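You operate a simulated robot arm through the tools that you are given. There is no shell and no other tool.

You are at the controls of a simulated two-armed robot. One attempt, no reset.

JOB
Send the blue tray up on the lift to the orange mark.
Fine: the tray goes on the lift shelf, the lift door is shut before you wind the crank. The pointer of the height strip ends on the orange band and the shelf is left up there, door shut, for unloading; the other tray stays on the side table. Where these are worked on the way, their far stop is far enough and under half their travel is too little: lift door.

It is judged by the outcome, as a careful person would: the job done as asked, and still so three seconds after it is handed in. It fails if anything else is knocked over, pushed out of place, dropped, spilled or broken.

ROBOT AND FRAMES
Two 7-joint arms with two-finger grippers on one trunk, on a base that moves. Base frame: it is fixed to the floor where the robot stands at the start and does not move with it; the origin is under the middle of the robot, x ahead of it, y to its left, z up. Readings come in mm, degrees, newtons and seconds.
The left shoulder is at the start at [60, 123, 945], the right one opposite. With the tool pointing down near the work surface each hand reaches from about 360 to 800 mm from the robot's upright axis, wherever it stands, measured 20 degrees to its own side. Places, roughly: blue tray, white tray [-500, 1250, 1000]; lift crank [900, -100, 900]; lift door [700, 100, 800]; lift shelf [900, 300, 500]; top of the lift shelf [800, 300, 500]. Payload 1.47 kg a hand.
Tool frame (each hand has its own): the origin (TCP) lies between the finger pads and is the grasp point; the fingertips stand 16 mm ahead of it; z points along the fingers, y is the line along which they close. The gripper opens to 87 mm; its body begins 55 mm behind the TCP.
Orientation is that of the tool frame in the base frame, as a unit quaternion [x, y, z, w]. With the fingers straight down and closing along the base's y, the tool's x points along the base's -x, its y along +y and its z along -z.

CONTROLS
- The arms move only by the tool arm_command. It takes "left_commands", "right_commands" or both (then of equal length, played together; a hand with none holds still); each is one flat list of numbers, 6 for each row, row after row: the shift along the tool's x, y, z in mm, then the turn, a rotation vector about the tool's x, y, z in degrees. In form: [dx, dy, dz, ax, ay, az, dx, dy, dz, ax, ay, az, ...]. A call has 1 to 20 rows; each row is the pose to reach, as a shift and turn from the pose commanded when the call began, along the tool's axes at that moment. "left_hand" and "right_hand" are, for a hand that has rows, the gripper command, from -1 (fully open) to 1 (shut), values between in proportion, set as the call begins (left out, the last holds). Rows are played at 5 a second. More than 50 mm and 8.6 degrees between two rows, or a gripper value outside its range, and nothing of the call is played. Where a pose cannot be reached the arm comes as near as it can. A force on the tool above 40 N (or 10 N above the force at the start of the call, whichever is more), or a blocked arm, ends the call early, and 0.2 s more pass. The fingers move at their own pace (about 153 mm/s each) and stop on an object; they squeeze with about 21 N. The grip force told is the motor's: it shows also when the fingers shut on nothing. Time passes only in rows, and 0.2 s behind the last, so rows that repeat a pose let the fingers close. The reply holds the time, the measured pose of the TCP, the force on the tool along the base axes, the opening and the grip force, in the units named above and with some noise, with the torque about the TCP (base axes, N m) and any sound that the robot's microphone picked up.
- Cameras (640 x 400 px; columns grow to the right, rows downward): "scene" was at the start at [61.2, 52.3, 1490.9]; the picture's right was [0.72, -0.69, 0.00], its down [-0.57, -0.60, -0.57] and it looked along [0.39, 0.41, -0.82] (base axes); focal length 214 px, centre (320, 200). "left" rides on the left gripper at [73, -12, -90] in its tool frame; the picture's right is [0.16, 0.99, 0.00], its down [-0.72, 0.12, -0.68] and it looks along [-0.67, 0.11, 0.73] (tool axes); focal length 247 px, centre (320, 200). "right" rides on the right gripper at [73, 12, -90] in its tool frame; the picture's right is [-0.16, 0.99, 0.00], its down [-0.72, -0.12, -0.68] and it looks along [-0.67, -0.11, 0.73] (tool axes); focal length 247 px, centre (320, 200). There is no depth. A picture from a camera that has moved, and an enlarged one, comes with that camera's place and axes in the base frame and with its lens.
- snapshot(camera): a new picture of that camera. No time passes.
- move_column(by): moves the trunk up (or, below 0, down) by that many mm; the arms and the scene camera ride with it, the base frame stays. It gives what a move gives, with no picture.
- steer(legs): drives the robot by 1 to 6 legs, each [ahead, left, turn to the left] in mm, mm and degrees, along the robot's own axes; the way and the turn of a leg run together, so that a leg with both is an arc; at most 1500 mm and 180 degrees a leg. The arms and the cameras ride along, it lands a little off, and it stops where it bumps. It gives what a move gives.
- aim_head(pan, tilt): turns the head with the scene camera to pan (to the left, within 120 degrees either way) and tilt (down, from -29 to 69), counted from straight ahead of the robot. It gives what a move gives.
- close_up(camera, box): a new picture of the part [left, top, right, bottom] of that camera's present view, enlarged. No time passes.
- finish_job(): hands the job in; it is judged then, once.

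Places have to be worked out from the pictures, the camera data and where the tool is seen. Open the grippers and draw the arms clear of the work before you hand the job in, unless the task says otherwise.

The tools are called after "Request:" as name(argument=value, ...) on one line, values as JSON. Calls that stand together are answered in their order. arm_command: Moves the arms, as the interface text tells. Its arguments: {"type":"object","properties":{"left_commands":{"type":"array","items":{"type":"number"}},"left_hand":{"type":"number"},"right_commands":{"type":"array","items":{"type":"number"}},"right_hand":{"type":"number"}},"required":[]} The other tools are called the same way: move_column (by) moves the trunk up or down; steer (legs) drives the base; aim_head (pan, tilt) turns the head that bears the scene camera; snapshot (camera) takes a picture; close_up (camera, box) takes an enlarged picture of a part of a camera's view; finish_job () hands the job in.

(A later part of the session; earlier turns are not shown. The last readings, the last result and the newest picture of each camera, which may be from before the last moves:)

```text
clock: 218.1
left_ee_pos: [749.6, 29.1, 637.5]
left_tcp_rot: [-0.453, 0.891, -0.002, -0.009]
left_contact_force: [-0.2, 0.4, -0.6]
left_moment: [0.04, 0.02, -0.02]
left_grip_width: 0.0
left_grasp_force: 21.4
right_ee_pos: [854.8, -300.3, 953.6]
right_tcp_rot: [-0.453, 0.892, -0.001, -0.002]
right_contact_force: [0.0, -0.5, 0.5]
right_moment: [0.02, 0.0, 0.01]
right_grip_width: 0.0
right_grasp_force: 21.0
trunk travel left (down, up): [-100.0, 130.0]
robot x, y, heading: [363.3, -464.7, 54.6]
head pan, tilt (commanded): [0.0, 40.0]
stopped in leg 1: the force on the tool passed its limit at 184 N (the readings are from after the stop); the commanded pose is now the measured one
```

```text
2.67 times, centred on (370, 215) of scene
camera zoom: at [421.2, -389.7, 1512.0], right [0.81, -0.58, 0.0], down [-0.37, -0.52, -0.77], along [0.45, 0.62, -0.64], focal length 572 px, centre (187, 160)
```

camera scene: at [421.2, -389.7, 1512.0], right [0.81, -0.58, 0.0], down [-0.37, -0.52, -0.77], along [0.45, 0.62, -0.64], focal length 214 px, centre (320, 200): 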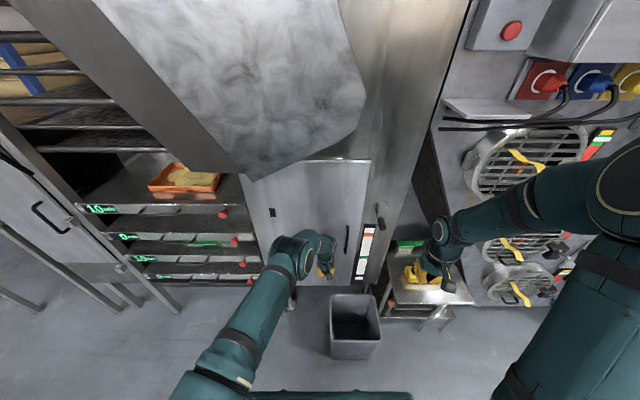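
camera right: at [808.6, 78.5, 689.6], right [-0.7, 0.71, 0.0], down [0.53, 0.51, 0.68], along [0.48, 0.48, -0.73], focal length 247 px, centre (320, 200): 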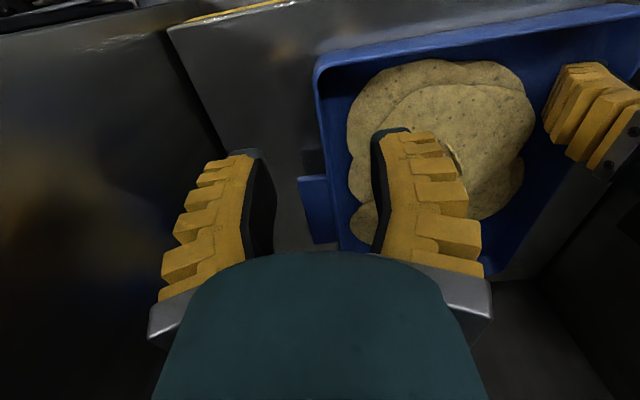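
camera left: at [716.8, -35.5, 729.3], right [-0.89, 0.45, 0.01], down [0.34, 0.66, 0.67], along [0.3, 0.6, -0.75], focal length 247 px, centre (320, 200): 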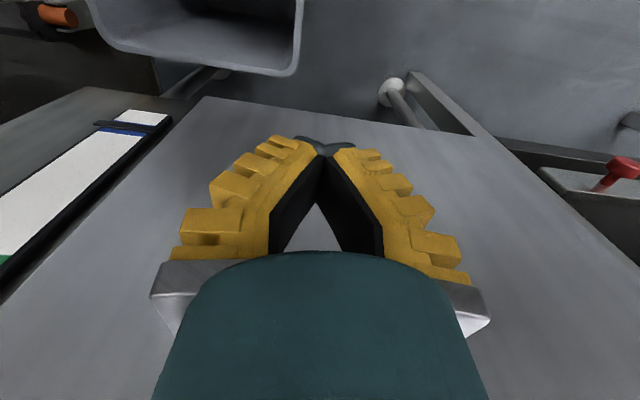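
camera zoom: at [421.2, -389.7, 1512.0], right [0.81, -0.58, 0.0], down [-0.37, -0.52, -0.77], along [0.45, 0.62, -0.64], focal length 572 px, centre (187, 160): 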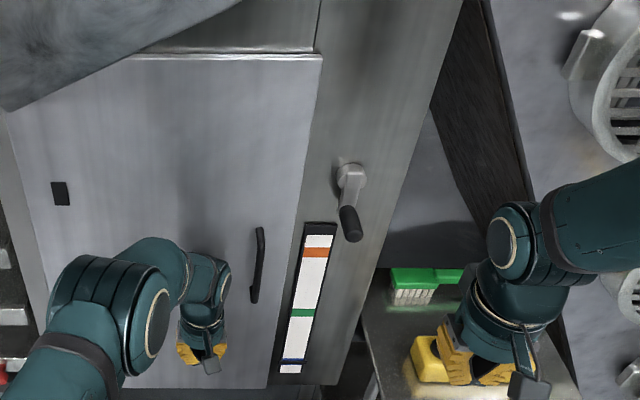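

It looks shut or nearly so. I press gently with the left arm to confirm the door is against its frame.

Request:
arm_command(left_commands=[-5, 0, 0, 0, 0, 0, -10, 0, 0, 0, 0, 0, -15, 0, 0, 0, 0, 0, -20, 0, 0, 0, 0, 0, -25, 0, 0, 0, 0, 0, -30, 0, 0, 0, 0, 0])

Request:
close_up(camera="scene", box=[240, 140, 400, 300])

```text
clock: 218.6
left_ee_pos: [749.6, 27.6, 635.5]
left_tcp_rot: [-0.453, 0.891, -0.005, -0.016]
left_contact_force: [-9.6, -14.5, 6.7]
left_moment: [1.82, -1.22, 0.31]
left_grip_width: 0.0
left_grasp_force: 21.1
right_ee_pos: [853.0, -303.3, 954.3]
right_tcp_rot: [-0.454, 0.891, 0.0, -0.002]
right_contact_force: [0.3, -0.4, -0.4]
right_moment: [-0.01, -0.01, 0.02]
right_grip_width: 0.0
right_grasp_force: 21.2
trunk travel left (down, up): [-100.0, 130.0]
robot x, y, heading: [365.0, -471.1, 54.6]
head pan, tilt (commanded): [0.0, 40.0]
stopped in row 2 (left hand): the force on the tool passed its limit at 48 N (the readings are from after the stop); the commanded pose is now the measured one
```

```text
2.50 times, centred on (320, 220) of scene
camera zoom: at [419.0, -392.4, 1512.3], right [0.81, -0.58, 0.0], down [-0.37, -0.52, -0.77], along [0.45, 0.62, -0.64], focal length 536 px, centre (320, 150)
```

zoom: 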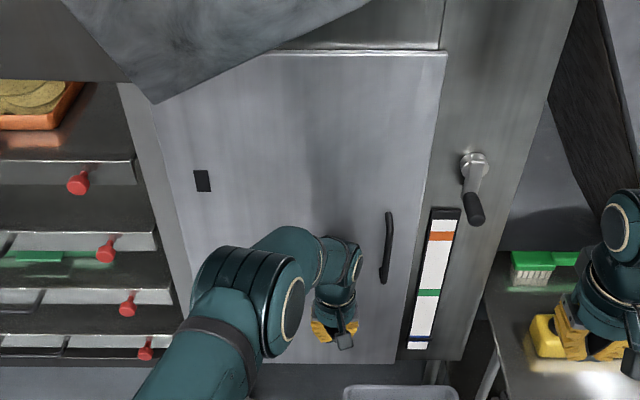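

Contact is immediate and firm (48 N), so the door is against its frame. I take a tight close-up of its top-right corner and edge to be sure, then back off.

Request:
close_up(camera="scene", box=[300, 145, 380, 195])

Request:
close_up(camera="scene", box=[335, 225, 395, 295])

```text
8.00 times, centred on (340, 170) of scene
camera zoom: at [419.0, -392.4, 1512.3], right [0.81, -0.58, 0.0], down [-0.37, -0.52, -0.77], along [0.45, 0.62, -0.64], focal length 1716 px, centre (160, 440)
```

zoom: 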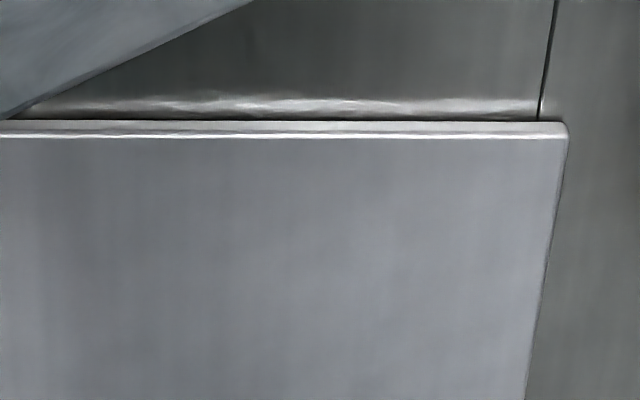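

```text
5.71 times, centred on (365, 260) of scene
camera zoom: at [419.0, -392.4, 1512.3], right [0.81, -0.58, 0.0], down [-0.37, -0.52, -0.77], along [0.45, 0.62, -0.64], focal length 1226 px, centre (63, -143)
```

zoom: 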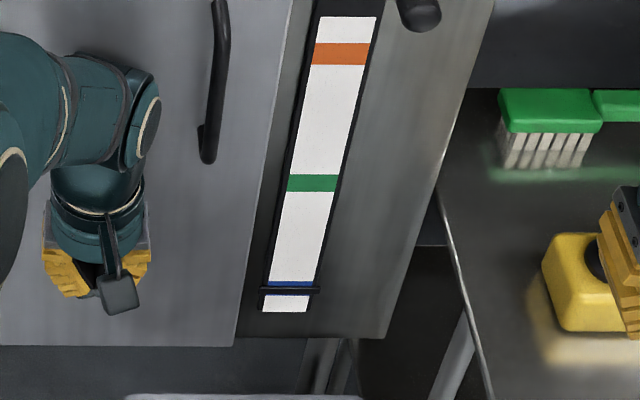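

The door is flush with its frame and the pointer still shows at blue. I back away 150 mm and fold the left arm clear.

Request:
steer(legs=[[-150, 0, 0]])

Request:
arm_command(left_commands=[20, 27, -30, 0, 0, 0, 41, 54, -60, 0, 0, 0, 62, 81, -90, 0, 0, 0, 82, 108, -120, 0, 0, 0, 103, 135, -150, 0, 0, 0, 124, 162, -180, 0, 0, 0, 144, 190, -210, 0, 0, 0, 165, 217, -240, 0, 0, 0, 185, 244, -270, 0, 0, 0, 206, 271, -300, 0, 0, 0, 227, 298, -330, 0, 0, 0, 247, 325, -360, 0, 0, 0])

Request:
snapshot(camera="scene")

```text
clock: 220.0
left_ee_pos: [662.2, -91.1, 637.4]
left_tcp_rot: [-0.453, 0.891, -0.005, -0.015]
left_contact_force: [-0.2, -0.5, 0.0]
left_moment: [0.01, 0.02, -0.02]
left_grip_width: 0.4
left_grasp_force: 21.0
right_ee_pos: [767.8, -424.0, 954.7]
right_tcp_rot: [-0.453, 0.892, 0.001, -0.001]
right_contact_force: [0.3, 0.1, 0.4]
right_moment: [0.05, -0.03, -0.03]
right_grip_width: 0.0
right_grasp_force: 21.1
trunk travel left (down, up): [-100.0, 130.0]
robot x, y, heading: [273.4, -592.1, 54.4]
head pan, tilt (commanded): [0.0, 40.0]
```

```text
clock: 222.6
left_ee_pos: [258.1, -93.1, 1004.7]
left_tcp_rot: [-0.453, 0.891, -0.005, -0.014]
left_contact_force: [-1.3, 0.4, -0.3]
left_moment: [0.01, 0.02, 0.0]
left_grip_width: 0.0
left_grasp_force: 20.8
right_ee_pos: [766.3, -423.7, 953.2]
right_tcp_rot: [-0.452, 0.892, 0.0, -0.001]
right_contact_force: [0.2, 0.3, -0.2]
right_moment: [0.04, -0.05, 0.01]
right_grip_width: 0.0
right_grasp_force: 21.6
trunk travel left (down, up): [-100.0, 130.0]
robot x, y, heading: [274.4, -592.3, 54.6]
head pan, tilt (commanded): [0.0, 40.0]
```

```text
taken
camera scene: at [332.4, -513.0, 1512.2], right [0.81, -0.58, 0.0], down [-0.37, -0.52, -0.77], along [0.45, 0.62, -0.64], focal length 214 px, centre (320, 200)
```

scene: 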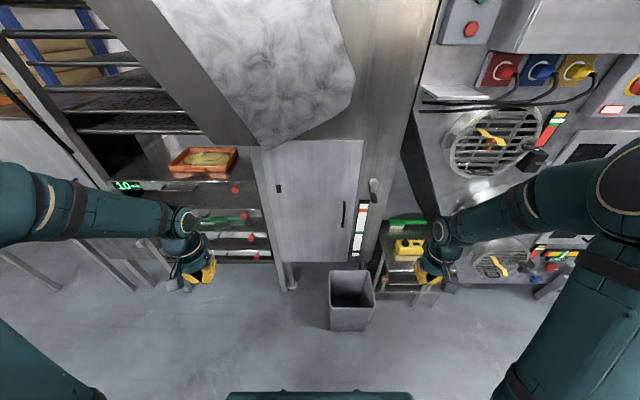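

The door is shut. I turn the right gripper to horizontal (fingers toward the lift) while extending it to about 600 mm ahead at crank height.

Request:
arm_command(right_commands=[-30, 20, 1, 0, -7.5, 0, -55, 40, 2, 0, -15, 0, -75, 60, 3, 0, -22.5, 0, -90, 80, 4, 0, -30, 0, -105, 101, 5, 0, -37.5, 0, -118, 121, 6, 0, -45, 0, -130, 141, 7, 0, -52.5, 0, -140, 161, 9, 0, -60, 0, -150, 181, 10, 0, -67.5, 0, -160, 202, 11, 0, -75, 0, -170, 222, 12, 0, -82.5, 0, -177, 242, 13, 0, -90, 0, -177, 242, 13, 0, -90, 0], right_hand=-1)

Request:
snapshot(camera="right")

Request:
snapshot(camera="scene")

```text
clock: 225.4
left_ee_pos: [260.0, -91.0, 1005.0]
left_tcp_rot: [-0.453, 0.891, -0.004, -0.014]
left_contact_force: [0.5, -1.0, 0.8]
left_moment: [0.02, -0.04, 0.01]
left_grip_width: 0.0
left_grasp_force: 20.5
right_ee_pos: [675.5, -138.0, 940.4]
right_tcp_rot: [-0.32, 0.631, 0.321, 0.63]
right_contact_force: [0.1, 0.6, 0.6]
right_moment: [-0.01, -0.01, -0.02]
right_grip_width: 87.1
right_grasp_force: 0.1
trunk travel left (down, up): [-100.0, 130.0]
robot x, y, heading: [273.5, -591.5, 54.5]
head pan, tilt (commanded): [0.0, 40.0]
```

```text
taken
camera right: at [613.3, -203.5, 869.1], right [-0.8, 0.58, 0.16], down [-0.31, -0.62, 0.72], along [0.52, 0.53, 0.67], focal length 247 px, centre (320, 200)
```

right: 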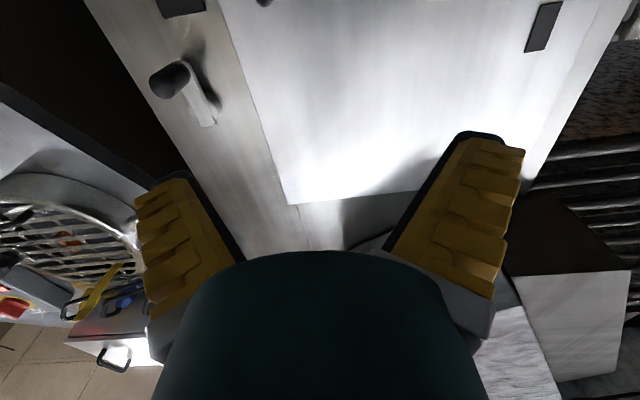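

```text
taken
camera scene: at [333.6, -512.6, 1512.1], right [0.81, -0.58, 0.0], down [-0.37, -0.52, -0.77], along [0.45, 0.62, -0.64], focal length 214 px, centre (320, 200)
```

scene: 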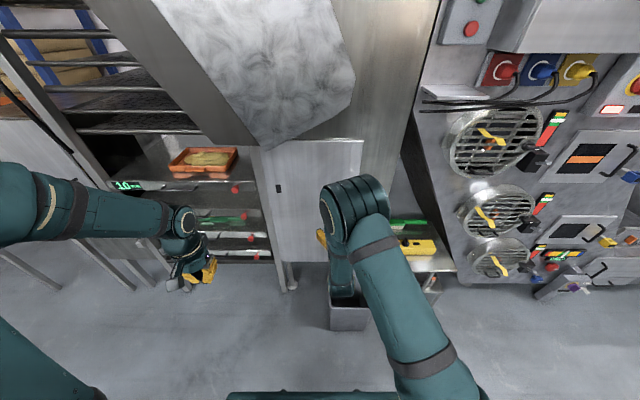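

The crank knob is seen: tip near (r 790, n 471, z 928), hub near (795, 515, 988), radius about 60 mm. I draw the hand back 30 mm, lower 12 mm, then drive right 162 and ahead 180 to line it up.

Request:
arm_command(right_commands=[6, 0, -15, 0, 0, 0, 12, 0, -30, 0, 0, 0])

Request:
steer(legs=[[0, -162, -0.3], [150, 0, 0]])

Request:
snapshot(camera="right")

Request:
snapshot(camera="scene")

```text
clock: 226.0
left_ee_pos: [260.3, -93.1, 1004.2]
left_tcp_rot: [-0.452, 0.892, -0.005, -0.014]
left_contact_force: [-0.4, -1.0, -0.3]
left_moment: [-0.03, 0.02, -0.02]
left_grip_width: 0.1
left_grasp_force: 20.6
right_ee_pos: [659.4, -161.6, 928.6]
right_tcp_rot: [-0.32, 0.632, 0.32, 0.629]
right_contact_force: [-0.5, 0.0, 0.5]
right_moment: [-0.01, 0.02, 0.0]
right_grip_width: 86.9
right_grasp_force: 0.0
trunk travel left (down, up): [-100.0, 130.0]
robot x, y, heading: [278.2, -592.2, 54.4]
head pan, tilt (commanded): [0.0, 40.0]
```

```text
clock: 229.0
left_ee_pos: [483.0, -64.6, 1004.5]
left_tcp_rot: [-0.447, 0.894, -0.006, -0.015]
left_contact_force: [0.1, 0.4, -0.1]
left_moment: [0.0, 0.02, 0.0]
left_grip_width: 0.0
left_grasp_force: 21.2
right_ee_pos: [881.4, -138.9, 928.3]
right_tcp_rot: [-0.315, 0.634, 0.315, 0.632]
right_contact_force: [-0.4, -0.3, -1.7]
right_moment: [0.02, -0.01, -0.02]
right_grip_width: 87.5
right_grasp_force: 0.0
trunk travel left (down, up): [-100.0, 130.0]
robot x, y, heading: [490.5, -562.8, 53.5]
head pan, tilt (commanded): [0.0, 40.0]
```

```text
taken
camera right: at [817.9, -204.6, 856.1], right [-0.79, 0.59, 0.16], down [-0.31, -0.61, 0.73], along [0.53, 0.52, 0.67], focal length 247 px, centre (320, 200)
```

right: 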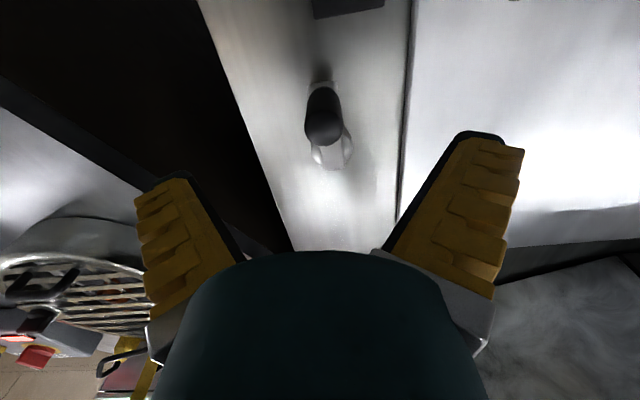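

```text
taken
camera scene: at [552.6, -485.7, 1511.9], right [0.81, -0.59, 0.0], down [-0.38, -0.52, -0.77], along [0.45, 0.62, -0.64], focal length 214 px, centre (320, 200)
```

scene: 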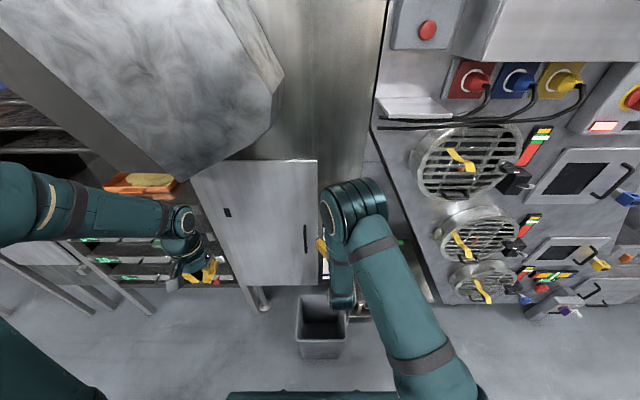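

Aligned: TCP r 796, z 928 versus knob r≈797, z≈930. I advance 70 mm with the gripper open.

Request:
arm_command(right_commands=[0, 0, 15, 0, 0, 0, 0, 0, 30, 0, 0, 0, 0, 0, 45, 0, 0, 0, 0, 0, 58, 0, 0, 0, 0, 0, 70, 0, 0, 0], right_hand=-1)

Request:
snapshot(camera="right")

```text
clock: 230.2
left_ee_pos: [482.5, -65.2, 1007.0]
left_tcp_rot: [-0.448, 0.894, -0.006, -0.014]
left_contact_force: [-0.6, -0.1, -0.2]
left_moment: [0.0, 0.02, -0.01]
left_grip_width: 0.0
left_grasp_force: 21.2
right_ee_pos: [924.3, -83.5, 929.5]
right_tcp_rot: [-0.317, 0.633, 0.316, 0.631]
right_contact_force: [0.5, -0.4, 0.6]
right_moment: [-0.02, 0.01, -0.01]
right_grip_width: 87.0
right_grasp_force: 0.0
trunk travel left (down, up): [-100.0, 130.0]
robot x, y, heading: [494.6, -567.0, 53.7]
head pan, tilt (commanded): [0.0, 40.0]
```

```text
taken
camera right: at [860.7, -148.9, 856.3], right [-0.79, 0.59, 0.16], down [-0.31, -0.61, 0.73], along [0.53, 0.52, 0.67], focal length 247 px, centre (320, 200)
```

right: 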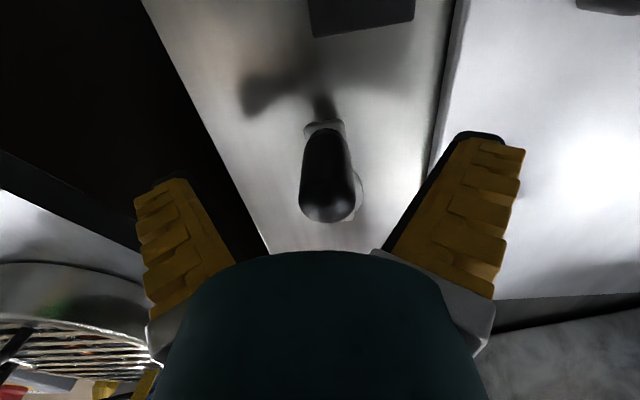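

The knob spans n≈461–516 at r≈796 between the fingers. I advance 12 mm more and close the gripper on it.

Request:
arm_command(right_commands=[0, 2, 6, 0, 0, 0, 0, 2, 12, 0, 0, 0, 0, 2, 12, 0, 0, 0], right_hand=-1)

Request:
arm_command(right_commands=[0, 0, 0, 0, 0, 0, 0, 0, 0, 0, 0, 0, 0, 0, 0, 0, 0, 0, 0, 0, 0, 0, 0, 0], right_hand=1)

Request:
snapshot(camera="right")

Request:
close_up(camera="scene", box=[260, 150, 420, 320])

```text
clock: 231.0
left_ee_pos: [482.2, -65.3, 1004.9]
left_tcp_rot: [-0.448, 0.894, -0.005, -0.015]
left_contact_force: [0.3, 0.1, 0.6]
left_moment: [-0.05, 0.0, -0.06]
left_grip_width: 0.2
left_grasp_force: 20.9
right_ee_pos: [927.5, -71.4, 929.8]
right_tcp_rot: [-0.317, 0.634, 0.317, 0.63]
right_contact_force: [-0.7, 0.5, -0.6]
right_moment: [0.0, 0.01, 0.02]
right_grip_width: 87.0
right_grasp_force: 0.1
trunk travel left (down, up): [-100.0, 130.0]
robot x, y, heading: [491.8, -566.3, 54.0]
head pan, tilt (commanded): [0.0, 40.0]
```

```text
clock: 232.0
left_ee_pos: [482.9, -64.9, 1005.2]
left_tcp_rot: [-0.447, 0.894, -0.004, -0.014]
left_contact_force: [0.3, 0.3, -0.9]
left_moment: [0.0, -0.01, -0.02]
left_grip_width: 0.1
left_grasp_force: 21.1
right_ee_pos: [927.9, -72.8, 929.8]
right_tcp_rot: [-0.316, 0.633, 0.316, 0.632]
right_contact_force: [-1.3, 1.8, 1.9]
right_moment: [0.05, -0.03, 0.03]
right_grip_width: 19.8
right_grasp_force: 30.2
trunk travel left (down, up): [-100.0, 130.0]
robot x, y, heading: [494.8, -562.9, 54.0]
head pan, tilt (commanded): [0.0, 40.0]
```

```text
taken
camera right: at [864.8, -138.0, 857.7], right [-0.79, 0.59, 0.16], down [-0.31, -0.61, 0.73], along [0.53, 0.52, 0.67], focal length 247 px, centre (320, 200)
```

right: 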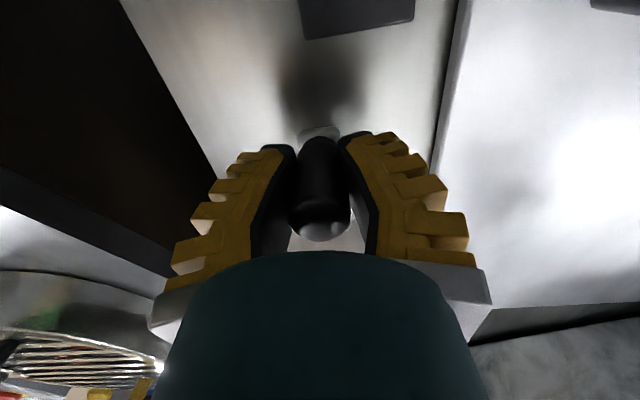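

```text
2.35 times, centred on (340, 235) of scene
camera zoom: at [551.5, -486.9, 1512.1], right [0.81, -0.59, 0.0], down [-0.38, -0.52, -0.77], along [0.45, 0.62, -0.64], focal length 505 px, centre (273, 118)
```

zoom: 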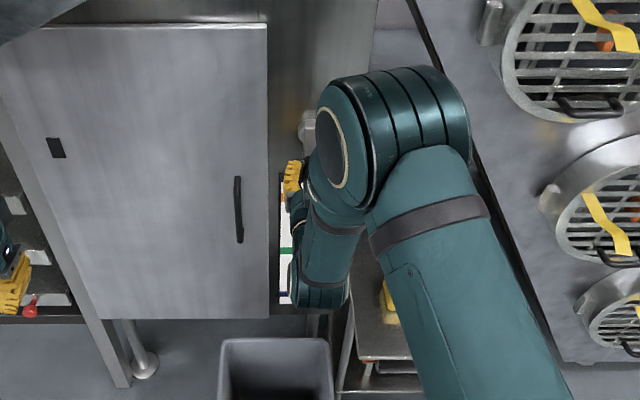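

The knob is gripped (about 20 mm, 30 N). I try turning clockwise 45° first (toward the left and up) with radius 59 mm and check forces.

Request:
arm_command(right_commands=[-0.3, 6.2, 0, 0, 0, 0, -1.3, 12.3, 0, 0, 0, 0, -2.9, 18.2, 0, 0, 0, 0, -5.1, 24, 0, 0, 0, 0, -7.9, 29.5, 0, 0, 0, 0, -11.3, 34.7, 0, 0, 0, 0, -17.3, 41.7, 0, 0, 0, 0], right_hand=1)

Request:
snapshot(camera="right")

Request:
close_up(camera="scene", box=[300, 180, 400, 290])

```text
clock: 233.6
left_ee_pos: [483.5, -67.6, 1006.5]
left_tcp_rot: [-0.448, 0.894, -0.004, -0.014]
left_contact_force: [-0.5, 0.3, 0.3]
left_moment: [0.0, 0.01, -0.03]
left_grip_width: 0.0
left_grasp_force: 20.5
right_ee_pos: [898.4, -49.1, 947.5]
right_tcp_rot: [-0.316, 0.633, 0.316, 0.632]
right_contact_force: [13.4, -14.0, 7.8]
right_moment: [0.05, 0.15, -0.08]
right_grip_width: 14.2
right_grasp_force: 30.6
trunk travel left (down, up): [-100.0, 130.0]
robot x, y, heading: [497.1, -567.8, 53.7]
head pan, tilt (commanded): [0.0, 40.0]
```

```text
taken
camera right: at [834.3, -114.6, 874.5], right [-0.79, 0.59, 0.16], down [-0.32, -0.61, 0.72], along [0.53, 0.52, 0.67], focal length 247 px, centre (320, 200)
```

right: 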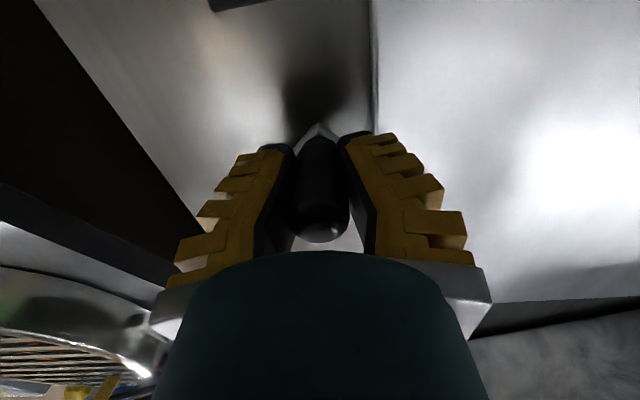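

```text
3.64 times, centred on (350, 235) of scene
camera zoom: at [553.1, -489.3, 1512.2], right [0.81, -0.59, 0.0], down [-0.38, -0.52, -0.77], along [0.45, 0.62, -0.64], focal length 780 px, centre (211, 73)
```

zoom: 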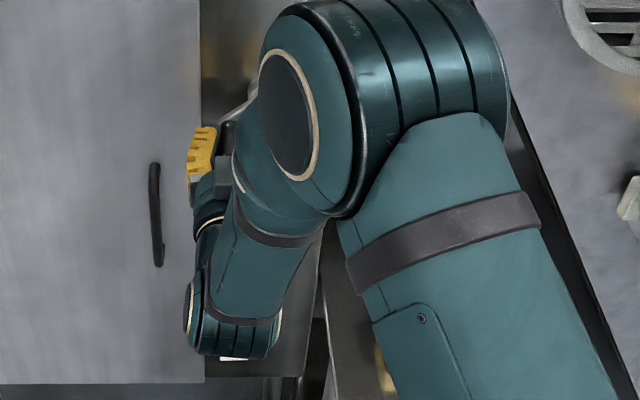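

The crank turned about 45° with a radial pull inward of ~19 N, so the true radius is nearer 49–50 mm. I check whether the left wrist camera can see the height strip.

Request:
snapshot(camera="left")

```text
taken
camera left: at [452.0, -131.0, 1097.2], right [-0.89, 0.47, 0.01], down [0.36, 0.66, 0.66], along [0.3, 0.59, -0.75], focal length 247 px, centre (320, 200)
```

left: 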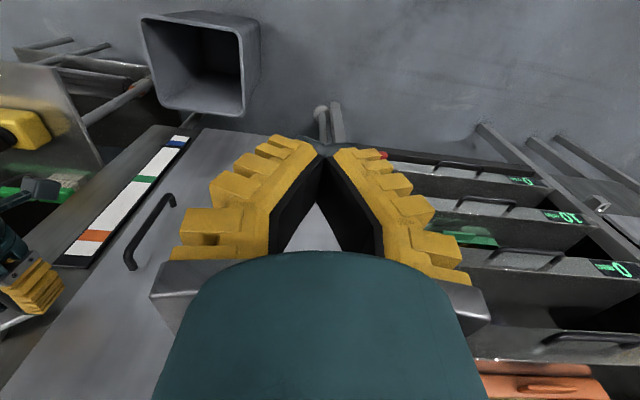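

The left camera sees the whole strip. I zoom on it to find the pointer.

Request:
close_up(camera="left", box=[40, 120, 210, 280])

```text
2.50 times, centred on (125, 200) of left
camera zoom: at [452.0, -131.0, 1097.2], right [-0.89, 0.47, 0.01], down [0.36, 0.66, 0.66], along [0.3, 0.59, -0.75], focal length 617 px, centre (808, 200)
```

zoom: 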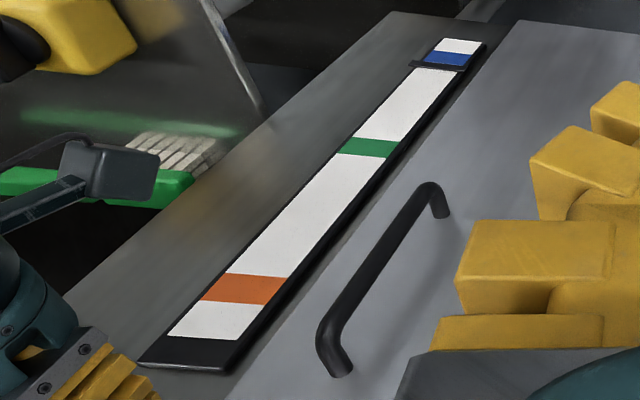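

The pointer has risen just above blue, so clockwise raises the shelf (blue ≈483, green ≈647, orange ≈811 mm in height; pointer ≈500). I continue clockwise with radius 50 mm to about 150°.

Request:
arm_command(right_commands=[-5.4, 0.7, 0, 0, 0, 0, -11.6, 4, 0, 0, 0, 0, -18.1, 6.4, 0, 0, 0, 0, -24.9, 7.8, 0, 0, 0, 0, -31.9, 8.3, 0, 0, 0, 0, -38.9, 7.8, 0, 0, 0, 0, -45.7, 6.4, 0, 0, 0, 0, -52.2, 4, 0, 0, 0, 0, -58.4, 0.7, 0, 0, 0, 0, -64, -3.4, 0, 0, 0, 0, -70.2, -9.6, 0, 0, 0, 0, -75.2, -16.7, 0, 0, 0, 0], right_hand=1)

Request:
snapshot(camera="right")

Request:
close_up(camera="left", box=[0, 120, 210, 320])

```text
clock: 236.2
left_ee_pos: [481.4, -66.0, 1004.7]
left_tcp_rot: [-0.448, 0.894, -0.005, -0.014]
left_contact_force: [-0.2, 0.9, -0.5]
left_moment: [-0.01, 0.02, 0.01]
left_grip_width: 0.3
left_grasp_force: 21.0
right_ee_pos: [907.3, -58.4, 1023.2]
right_tcp_rot: [-0.316, 0.632, 0.317, 0.633]
right_contact_force: [-10.5, 7.7, 4.2]
right_moment: [0.05, 0.24, 0.11]
right_grip_width: 12.3
right_grasp_force: 30.0
trunk travel left (down, up): [-100.0, 130.0]
robot x, y, heading: [494.9, -567.3, 53.8]
head pan, tilt (commanded): [0.0, 40.0]
```

```text
taken
camera right: at [844.7, -122.7, 950.4], right [-0.79, 0.59, 0.16], down [-0.31, -0.62, 0.72], along [0.52, 0.52, 0.67], focal length 247 px, centre (320, 200)
```

right: 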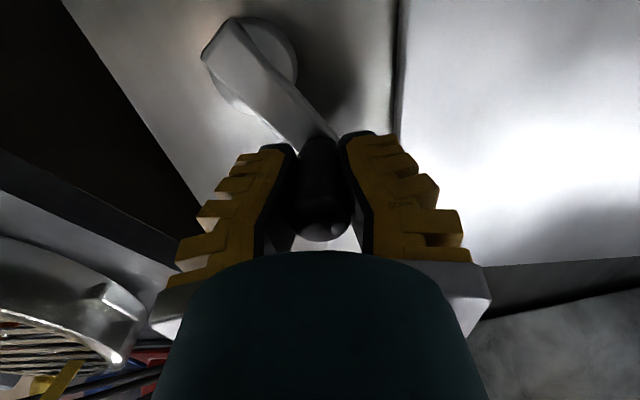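

```text
2.00 times, centred on (105, 220) of left
camera zoom: at [449.8, -128.9, 1096.3], right [-0.89, 0.46, 0.01], down [0.35, 0.66, 0.66], along [0.3, 0.59, -0.75], focal length 494 px, centre (750, 160)
```

zoom: 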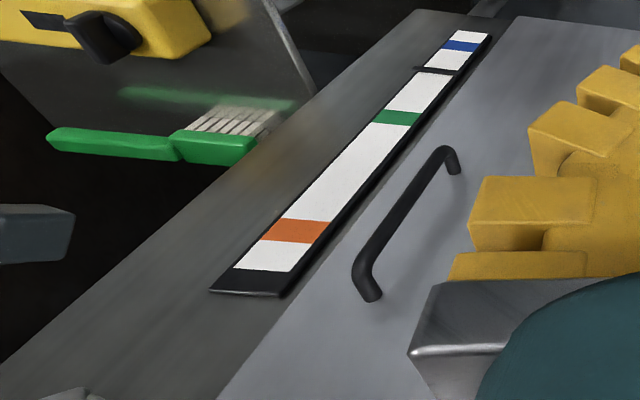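

The pointer is now at about 551, rising ~0.47 mm per degree; orange (≈812) should come near 706° total. Forces show the hub a bit higher (≈984), so I continue around with centre (795, 984), radius 51 from 160° to 350°.

Request:
arm_command(right_commands=[-9.6, -7.6, 0, 0, 0, 0, -11.9, -16.1, 0, 0, 0, 0, -12.7, -25, 0, 0, 0, 0, -11.9, -33.9, 0, 0, 0, 0, -9.6, -42.4, 0, 0, 0, 0, -5.9, -50.5, 0, 0, 0, 0, -0.8, -57.8, 0, 0, 0, 0, 5.5, -64.1, 0, 0, 0, 0, 12.8, -69.2, 0, 0, 0, 0, 20.9, -72.9, 0, 0, 0, 0, 29.4, -75.2, 0, 0, 0, 0, 38.3, -76, 0, 0, 0, 0, 47.2, -75.2, 0, 0, 0, 0, 55.7, -72.9, 0, 0, 0, 0, 63.8, -69.2, 0, 0, 0, 0, 71.1, -64.1, 0, 0, 0, 0, 77.4, -57.8, 0, 0, 0, 0, 82.5, -50.5, 0, 0, 0, 0, 86.2, -42.4, 0, 0, 0, 0, 88.5, -33.9, 0, 0, 0, 0], right_hand=1)

Request:
snapshot(camera="right")

Request:
close_up(camera="left", box=[0, 120, 210, 320])

```text
clock: 240.4
left_ee_pos: [482.6, -66.5, 1005.2]
left_tcp_rot: [-0.447, 0.894, -0.004, -0.015]
left_contact_force: [-0.5, 0.0, -0.2]
left_moment: [0.0, 0.04, 0.03]
left_grip_width: 0.1
left_grasp_force: 20.9
right_ee_pos: [936.8, -83.6, 931.7]
right_tcp_rot: [-0.316, 0.634, 0.315, 0.631]
right_contact_force: [3.4, -10.6, 5.7]
right_moment: [0.2, 0.18, -0.04]
right_grip_width: 12.0
right_grasp_force: 30.8
trunk travel left (down, up): [-100.0, 130.0]
robot x, y, heading: [494.9, -567.5, 53.7]
head pan, tilt (commanded): [0.0, 40.0]
```

```text
taken
camera right: at [872.9, -147.3, 859.5], right [-0.79, 0.59, 0.16], down [-0.31, -0.61, 0.73], along [0.53, 0.52, 0.67], focal length 247 px, centre (320, 200)
```

right: 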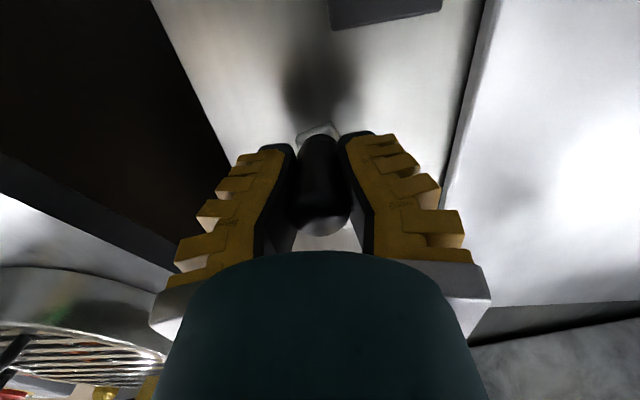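

```text
2.00 times, centred on (105, 220) of left
camera zoom: at [451.2, -130.7, 1096.9], right [-0.89, 0.47, 0.01], down [0.36, 0.66, 0.66], along [0.3, 0.59, -0.75], focal length 494 px, centre (750, 160)
```

zoom: 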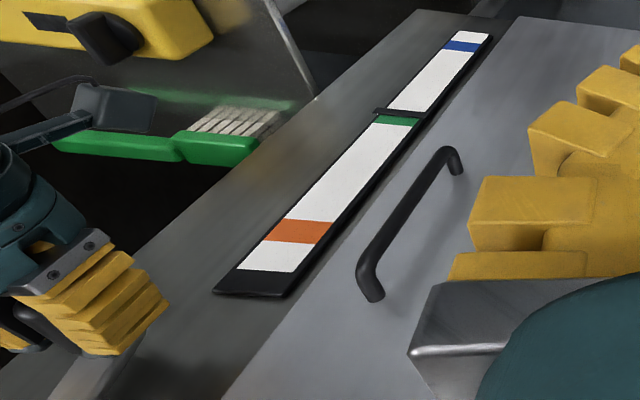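

The pointer is at the lower edge of green (≈640) after ~350°. I continue another 200° clockwise.

Request:
arm_command(right_commands=[0.8, 8.9, 0, 0, 0, 0, 0, 17.8, 0, 0, 0, 0, -2.3, 26.3, 0, 0, 0, 0, -6, 34.4, 0, 0, 0, 0, -11.1, 41.7, 0, 0, 0, 0, -17.4, 48, 0, 0, 0, 0, -24.7, 53.1, 0, 0, 0, 0, -32.8, 56.8, 0, 0, 0, 0, -41.3, 59.1, 0, 0, 0, 0, -50.2, 59.9, 0, 0, 0, 0, -59.1, 59.1, 0, 0, 0, 0, -67.6, 56.8, 0, 0, 0, 0, -75.7, 53.1, 0, 0, 0, 0, -83, 48, 0, 0, 0, 0, -89.3, 41.7, 0, 0, 0, 0, -94.4, 34.4, 0, 0, 0, 0, -98.1, 26.3, 0, 0, 0, 0, -100.4, 17.8, 0, 0, 0, 0, -101.2, 8.9, 0, 0, 0, 0, -100.4, 0, 0, 0, 0, 0], right_hand=1)

Request:
snapshot(camera="right")

Request:
close_up(camera="left", box=[0, 120, 210, 320])

```text
clock: 244.6
left_ee_pos: [482.3, -65.8, 1004.5]
left_tcp_rot: [-0.447, 0.894, -0.005, -0.015]
left_contact_force: [-0.1, 0.1, 0.7]
left_moment: [-0.01, 0.01, 0.0]
left_grip_width: 0.1
left_grasp_force: 21.1
right_ee_pos: [934.9, -77.4, 1036.3]
right_tcp_rot: [-0.316, 0.632, 0.317, 0.633]
right_contact_force: [-8.5, 3.7, -2.8]
right_moment: [0.06, 0.29, 0.16]
right_grip_width: 16.2
right_grasp_force: 30.1
trunk travel left (down, up): [-100.0, 130.0]
robot x, y, heading: [493.0, -565.0, 54.0]
head pan, tilt (commanded): [0.0, 40.0]
```

```text
taken
camera right: at [873.1, -142.4, 964.0], right [-0.79, 0.59, 0.16], down [-0.31, -0.62, 0.72], along [0.52, 0.52, 0.67], focal length 247 px, centre (320, 200)
```

right: 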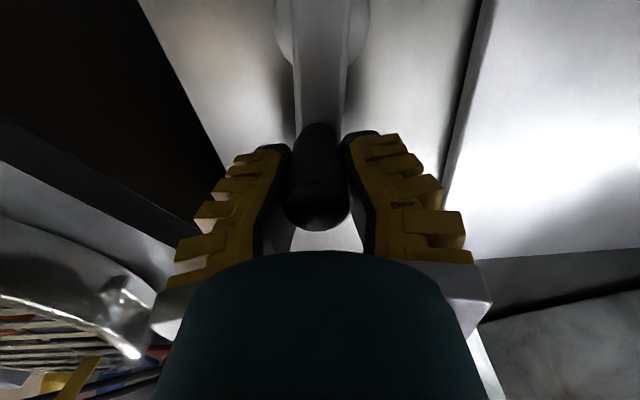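

```text
2.00 times, centred on (105, 220) of left
camera zoom: at [450.2, -128.8, 1096.3], right [-0.89, 0.46, 0.01], down [0.35, 0.66, 0.66], along [0.3, 0.59, -0.75], focal length 494 px, centre (750, 160)
```

zoom: 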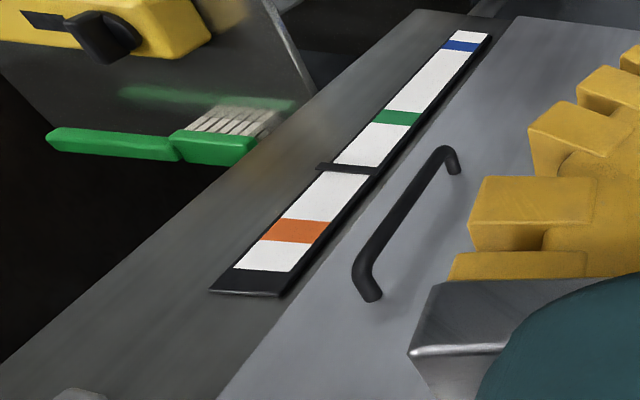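

The pointer is at about 734 after 550°; orange centre needs about 170° more. I turn 150° further and check.

Request:
arm_command(right_commands=[2.3, -8.5, 0, 0, 0, 0, 6, -16.6, 0, 0, 0, 0, 11.1, -23.9, 0, 0, 0, 0, 17.4, -30.2, 0, 0, 0, 0, 24.7, -35.3, 0, 0, 0, 0, 32.8, -39, 0, 0, 0, 0, 41.3, -41.3, 0, 0, 0, 0, 50.2, -42.1, 0, 0, 0, 0, 59.1, -41.3, 0, 0, 0, 0, 67.6, -39, 0, 0, 0, 0, 75.7, -35.3, 0, 0, 0, 0, 83, -30.2, 0, 0, 0, 0, 89.3, -23.9, 0, 0, 0, 0, 94.4, -16.6, 0, 0, 0, 0, 98.1, -8.5, 0, 0, 0, 0], right_hand=1)

Request:
close_up(camera="left", box=[40, 180, 160, 280])

Request:
snapshot(camera="right")

```text
clock: 247.8
left_ee_pos: [484.0, -65.4, 1005.9]
left_tcp_rot: [-0.448, 0.894, -0.005, -0.014]
left_contact_force: [-0.3, 0.2, -1.3]
left_moment: [0.0, -0.02, 0.02]
left_grip_width: 0.0
left_grasp_force: 20.8
right_ee_pos: [941.9, -86.4, 934.2]
right_tcp_rot: [-0.316, 0.634, 0.315, 0.631]
right_contact_force: [3.4, -3.2, 7.2]
right_moment: [0.2, 0.04, -0.01]
right_grip_width: 12.5
right_grasp_force: 29.7
trunk travel left (down, up): [-100.0, 130.0]
robot x, y, heading: [494.6, -564.8, 53.8]
head pan, tilt (commanded): [0.0, 40.0]
```

```text
4.00 times, centred on (100, 230) of left
camera zoom: at [451.0, -129.8, 1096.5], right [-0.89, 0.47, 0.01], down [0.35, 0.66, 0.66], along [0.3, 0.59, -0.75], focal length 988 px, centre (1200, 80)
```

zoom: 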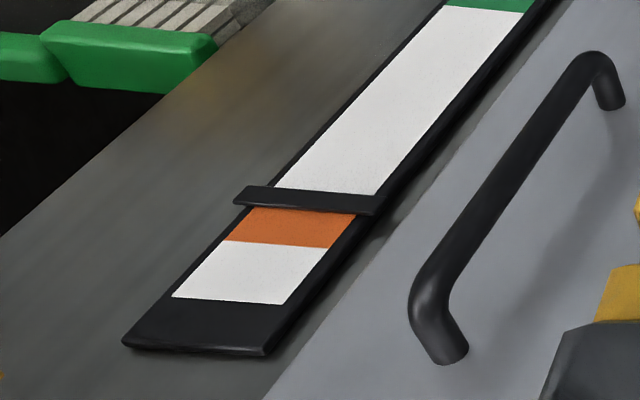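

```text
taken
camera right: at [879.6, -151.2, 862.1], right [-0.79, 0.59, 0.16], down [-0.31, -0.61, 0.73], along [0.53, 0.52, 0.67], focal length 247 px, centre (320, 200)
```

right: 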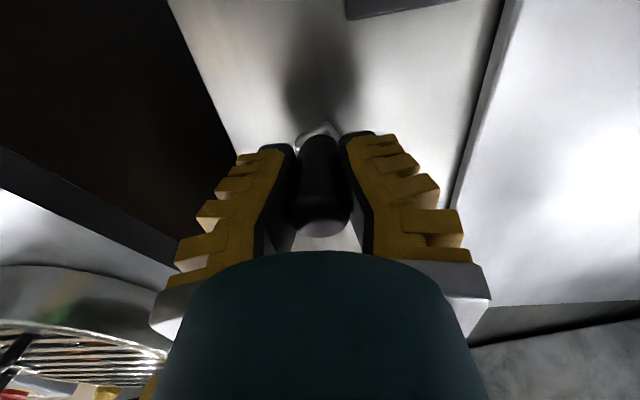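

The pointer is just entering the orange band from below (with some parallax). I turn about 20° more.

Request:
arm_command(right_commands=[1.4, 4.2, 0, 0, 0, 0, 2.3, 8.5, 0, 0, 0, 0, 2.9, 13, 0, 0, 0, 0, 3.1, 17.4, 0, 0, 0, 0, 3.1, 17.4, 0, 0, 0, 0], right_hand=1)

Request:
close_up(camera="left", box=[40, 180, 160, 280])

Request:
snapshot(camera="scene")

```text
clock: 249.0
left_ee_pos: [483.6, -65.2, 1005.2]
left_tcp_rot: [-0.448, 0.894, -0.005, -0.014]
left_contact_force: [-0.2, -0.1, 0.1]
left_moment: [0.05, 0.01, -0.02]
left_grip_width: 0.2
left_grasp_force: 20.6
right_ee_pos: [927.9, -73.8, 930.8]
right_tcp_rot: [-0.317, 0.634, 0.316, 0.63]
right_contact_force: [2.3, -9.7, -11.7]
right_moment: [-0.03, 0.25, -0.02]
right_grip_width: 12.1
right_grasp_force: 30.0
trunk travel left (down, up): [-100.0, 130.0]
robot x, y, heading: [492.5, -564.4, 53.6]
head pan, tilt (commanded): [0.0, 40.0]
```

```text
4.00 times, centred on (100, 230) of left
camera zoom: at [451.4, -129.5, 1096.4], right [-0.89, 0.46, 0.01], down [0.36, 0.66, 0.66], along [0.3, 0.59, -0.75], focal length 988 px, centre (1200, 80)
```

zoom: 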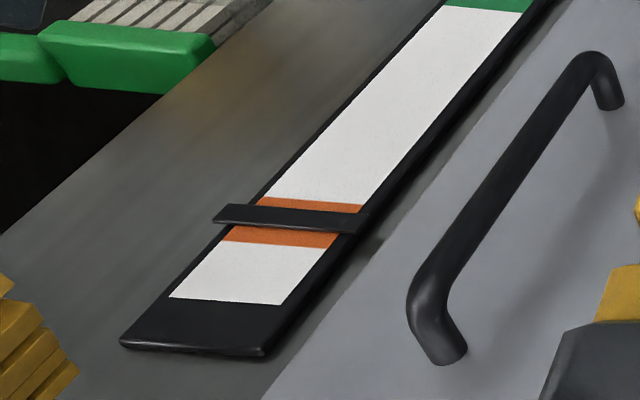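

```text
taken
camera scene: at [552.6, -487.2, 1511.9], right [0.81, -0.59, 0.0], down [-0.38, -0.52, -0.77], along [0.45, 0.62, -0.64], focal length 214 px, centre (320, 200)
```

scene: 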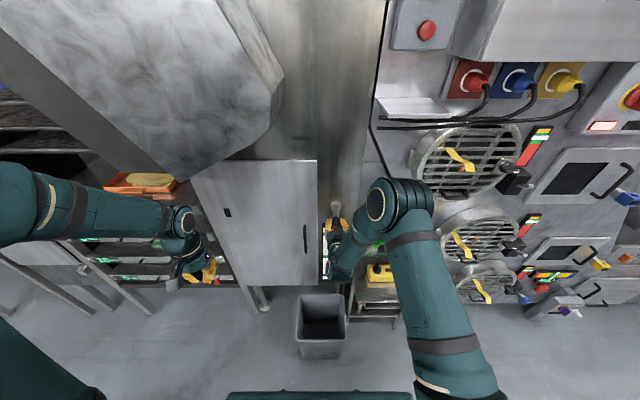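

The pointer now sits in the middle of the orange band. I open the right gripper without moving and watch whether the crank holds.

Request:
arm_command(right_commands=[0, 0, 0, 0, 0, 0, 0, 0, 0, 0, 0, 0, 0, 0, 0, 0, 0, 0, 0, 0, 0, 0, 0, 0], right_hand=-1)

Request:
close_up(camera="left", box=[40, 180, 160, 280])

Request:
snapshot(camera="right")

```text
clock: 250.0
left_ee_pos: [482.5, -64.6, 1004.6]
left_tcp_rot: [-0.448, 0.894, -0.005, -0.014]
left_contact_force: [0.3, -0.4, 0.5]
left_moment: [-0.05, -0.02, -0.01]
left_grip_width: 0.2
left_grasp_force: 20.8
right_ee_pos: [926.6, -73.3, 932.1]
right_tcp_rot: [-0.316, 0.634, 0.316, 0.631]
right_contact_force: [0.0, -0.2, 0.1]
right_moment: [-0.03, -0.03, -0.01]
right_grip_width: 87.0
right_grasp_force: 0.1
trunk travel left (down, up): [-100.0, 130.0]
robot x, y, heading: [496.0, -566.5, 54.0]
head pan, tilt (commanded): [0.0, 40.0]
```

```text
4.00 times, centred on (100, 230) of left
camera zoom: at [450.9, -129.3, 1096.4], right [-0.89, 0.46, 0.01], down [0.35, 0.66, 0.66], along [0.3, 0.59, -0.75], focal length 988 px, centre (1200, 80)
```

zoom: 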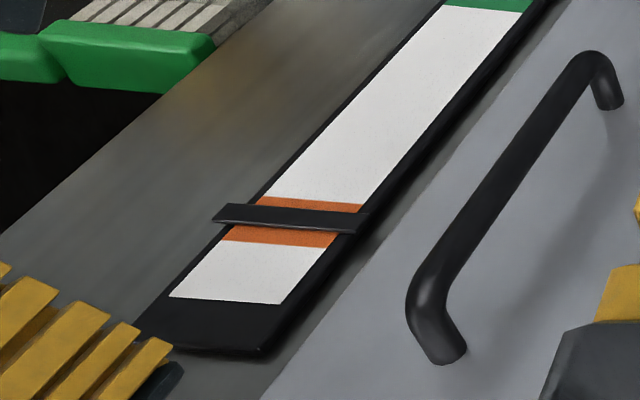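

```text
taken
camera right: at [864.7, -138.4, 860.0], right [-0.79, 0.59, 0.16], down [-0.31, -0.61, 0.73], along [0.53, 0.52, 0.67], focal length 247 px, centre (320, 200)
```

right: 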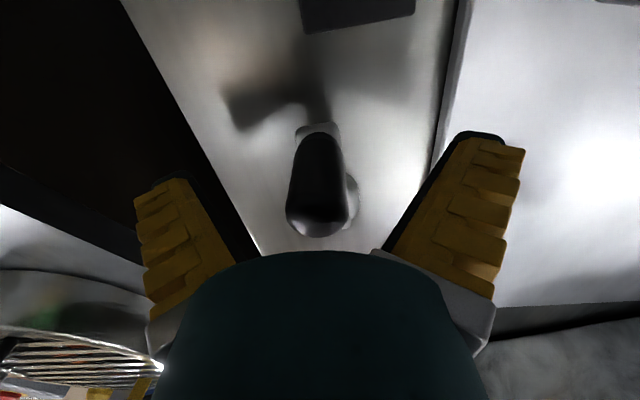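

The crank holds and the pointer stays. I withdraw the right hand straight back 85 mm and then back the base off, to check the pointer from other angles.

Request:
arm_command(right_commands=[0, 0, -20, 0, 0, 0, 0, 0, -42, 0, 0, 0, 0, 0, -64, 0, 0, 0, 0, 0, -85, 0, 0, 0], right_hand=-1)

Request:
steer(legs=[[-120, 0, 0]])

Request:
snapshot(camera="right")

Request:
snapshot(camera="scene")

Request:
snapshot(camera="left")

```text
clock: 251.0
left_ee_pos: [482.5, -64.5, 1005.2]
left_tcp_rot: [-0.448, 0.894, -0.005, -0.014]
left_contact_force: [-0.1, 0.7, -0.2]
left_moment: [0.01, 0.0, 0.01]
left_grip_width: 0.0
left_grasp_force: 21.5
right_ee_pos: [876.3, -141.0, 933.6]
right_tcp_rot: [-0.315, 0.634, 0.315, 0.631]
right_contact_force: [1.4, -0.2, -0.1]
right_moment: [0.05, -0.02, 0.0]
right_grip_width: 86.9
right_grasp_force: 0.0
trunk travel left (down, up): [-100.0, 130.0]
robot x, y, heading: [488.7, -564.5, 54.1]
head pan, tilt (commanded): [0.0, 40.0]
```

```text
clock: 252.2
left_ee_pos: [411.4, -162.3, 1006.0]
left_tcp_rot: [-0.448, 0.894, -0.005, -0.014]
left_contact_force: [-0.5, -1.0, -0.2]
left_moment: [0.04, -0.03, -0.04]
left_grip_width: 0.3
left_grasp_force: 20.7
right_ee_pos: [805.5, -237.9, 933.3]
right_tcp_rot: [-0.317, 0.634, 0.317, 0.631]
right_contact_force: [-0.7, -0.1, 0.5]
right_moment: [0.0, 0.01, 0.02]
right_grip_width: 86.8
right_grasp_force: 0.0
trunk travel left (down, up): [-100.0, 130.0]
robot x, y, heading: [427.1, -661.3, 53.9]
head pan, tilt (commanded): [0.0, 40.0]
```

```text
taken
camera right: at [742.0, -302.5, 861.3], right [-0.79, 0.59, 0.16], down [-0.31, -0.61, 0.72], along [0.53, 0.52, 0.67], focal length 247 px, centre (320, 200)
```

right: 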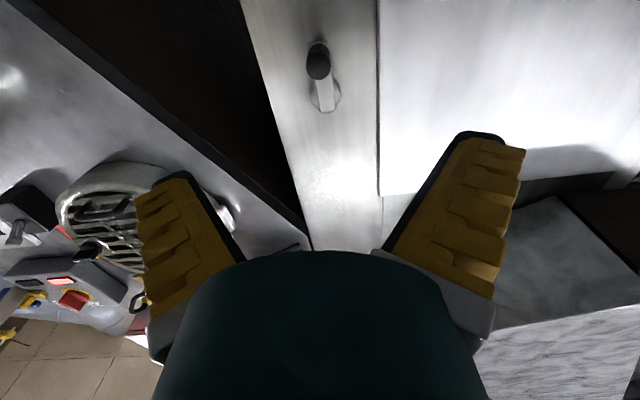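

```text
taken
camera scene: at [480.4, -584.2, 1512.2], right [0.81, -0.59, 0.0], down [-0.38, -0.52, -0.77], along [0.45, 0.62, -0.64], focal length 214 px, centre (320, 200)
```

scene: 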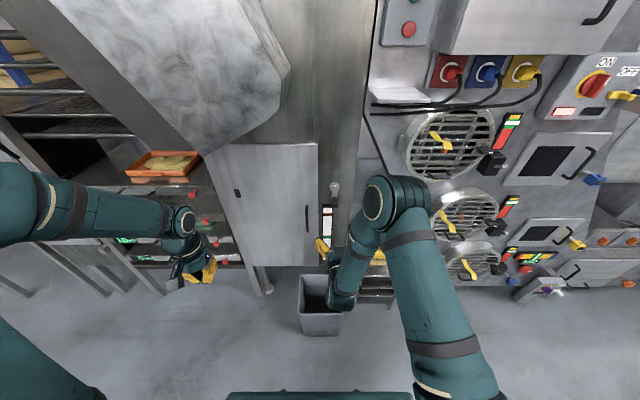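

```text
taken
camera left: at [379.2, -226.3, 1096.8], right [-0.89, 0.46, 0.01], down [0.35, 0.66, 0.66], along [0.3, 0.59, -0.75], focal length 247 px, centre (320, 200)
```

left: 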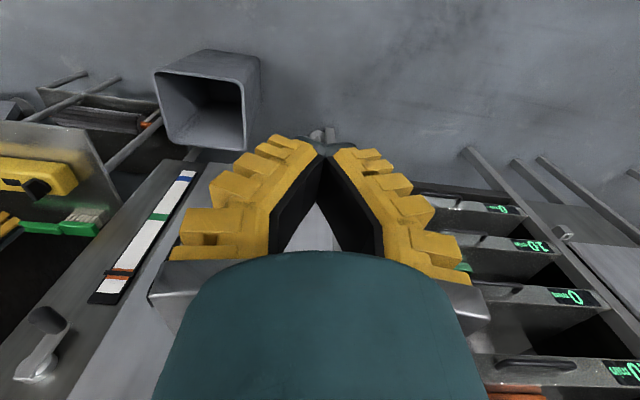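

From here the pointer shows across the orange band. To remove parallax I lower the left hand 150 mm so its camera looks at the band more levelly.

Request:
arm_command(left_commands=[0, 0, 30, 0, 0, 0, 0, 0, 60, 0, 0, 0, 0, 0, 90, 0, 0, 0, 0, 0, 120, 0, 0, 0, 0, 0, 150, 0, 0, 0])

Request:
snapshot(camera="left")

Request:
close_up(camera="left", box=[0, 260, 160, 400])

```text
clock: 253.4
left_ee_pos: [407.7, -165.7, 856.1]
left_tcp_rot: [-0.449, 0.894, -0.005, -0.013]
left_contact_force: [-0.7, -0.5, 0.3]
left_moment: [-0.02, -0.01, -0.04]
left_grip_width: 0.3
left_grasp_force: 21.3
right_ee_pos: [806.3, -235.7, 932.4]
right_tcp_rot: [-0.318, 0.633, 0.317, 0.631]
right_contact_force: [-0.3, 0.3, -0.6]
right_moment: [0.01, -0.01, 0.0]
right_grip_width: 87.0
right_grasp_force: 0.0
trunk travel left (down, up): [-100.0, 130.0]
robot x, y, heading: [422.6, -660.4, 53.9]
head pan, tilt (commanded): [0.0, 40.0]
```

```text
taken
camera left: at [375.8, -229.0, 947.2], right [-0.89, 0.46, 0.01], down [0.35, 0.66, 0.66], along [0.3, 0.59, -0.75], focal length 247 px, centre (320, 200)
```

left: 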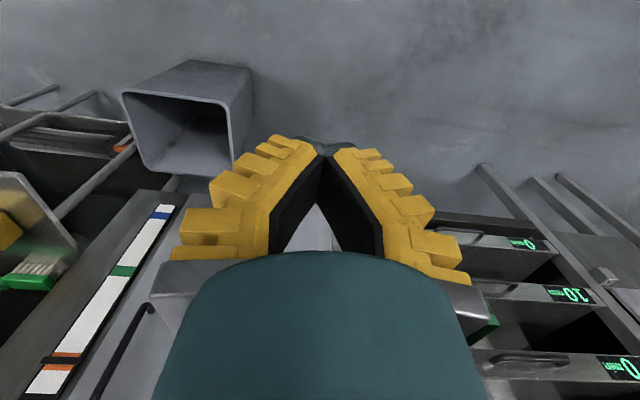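

```text
2.86 times, centred on (80, 330) of left
camera zoom: at [375.8, -229.0, 947.2], right [-0.89, 0.46, 0.01], down [0.35, 0.66, 0.66], along [0.3, 0.59, -0.75], focal length 706 px, centre (1006, -171)
```

zoom: 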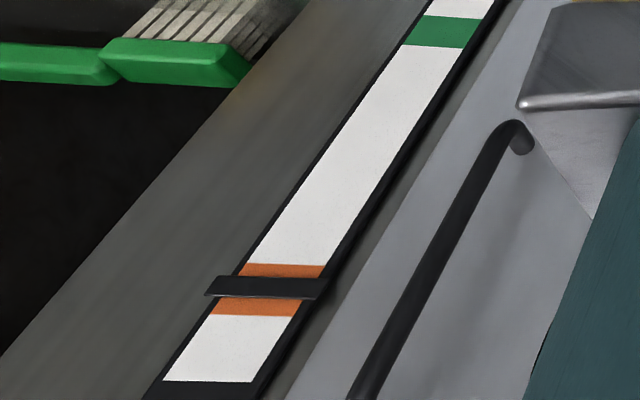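

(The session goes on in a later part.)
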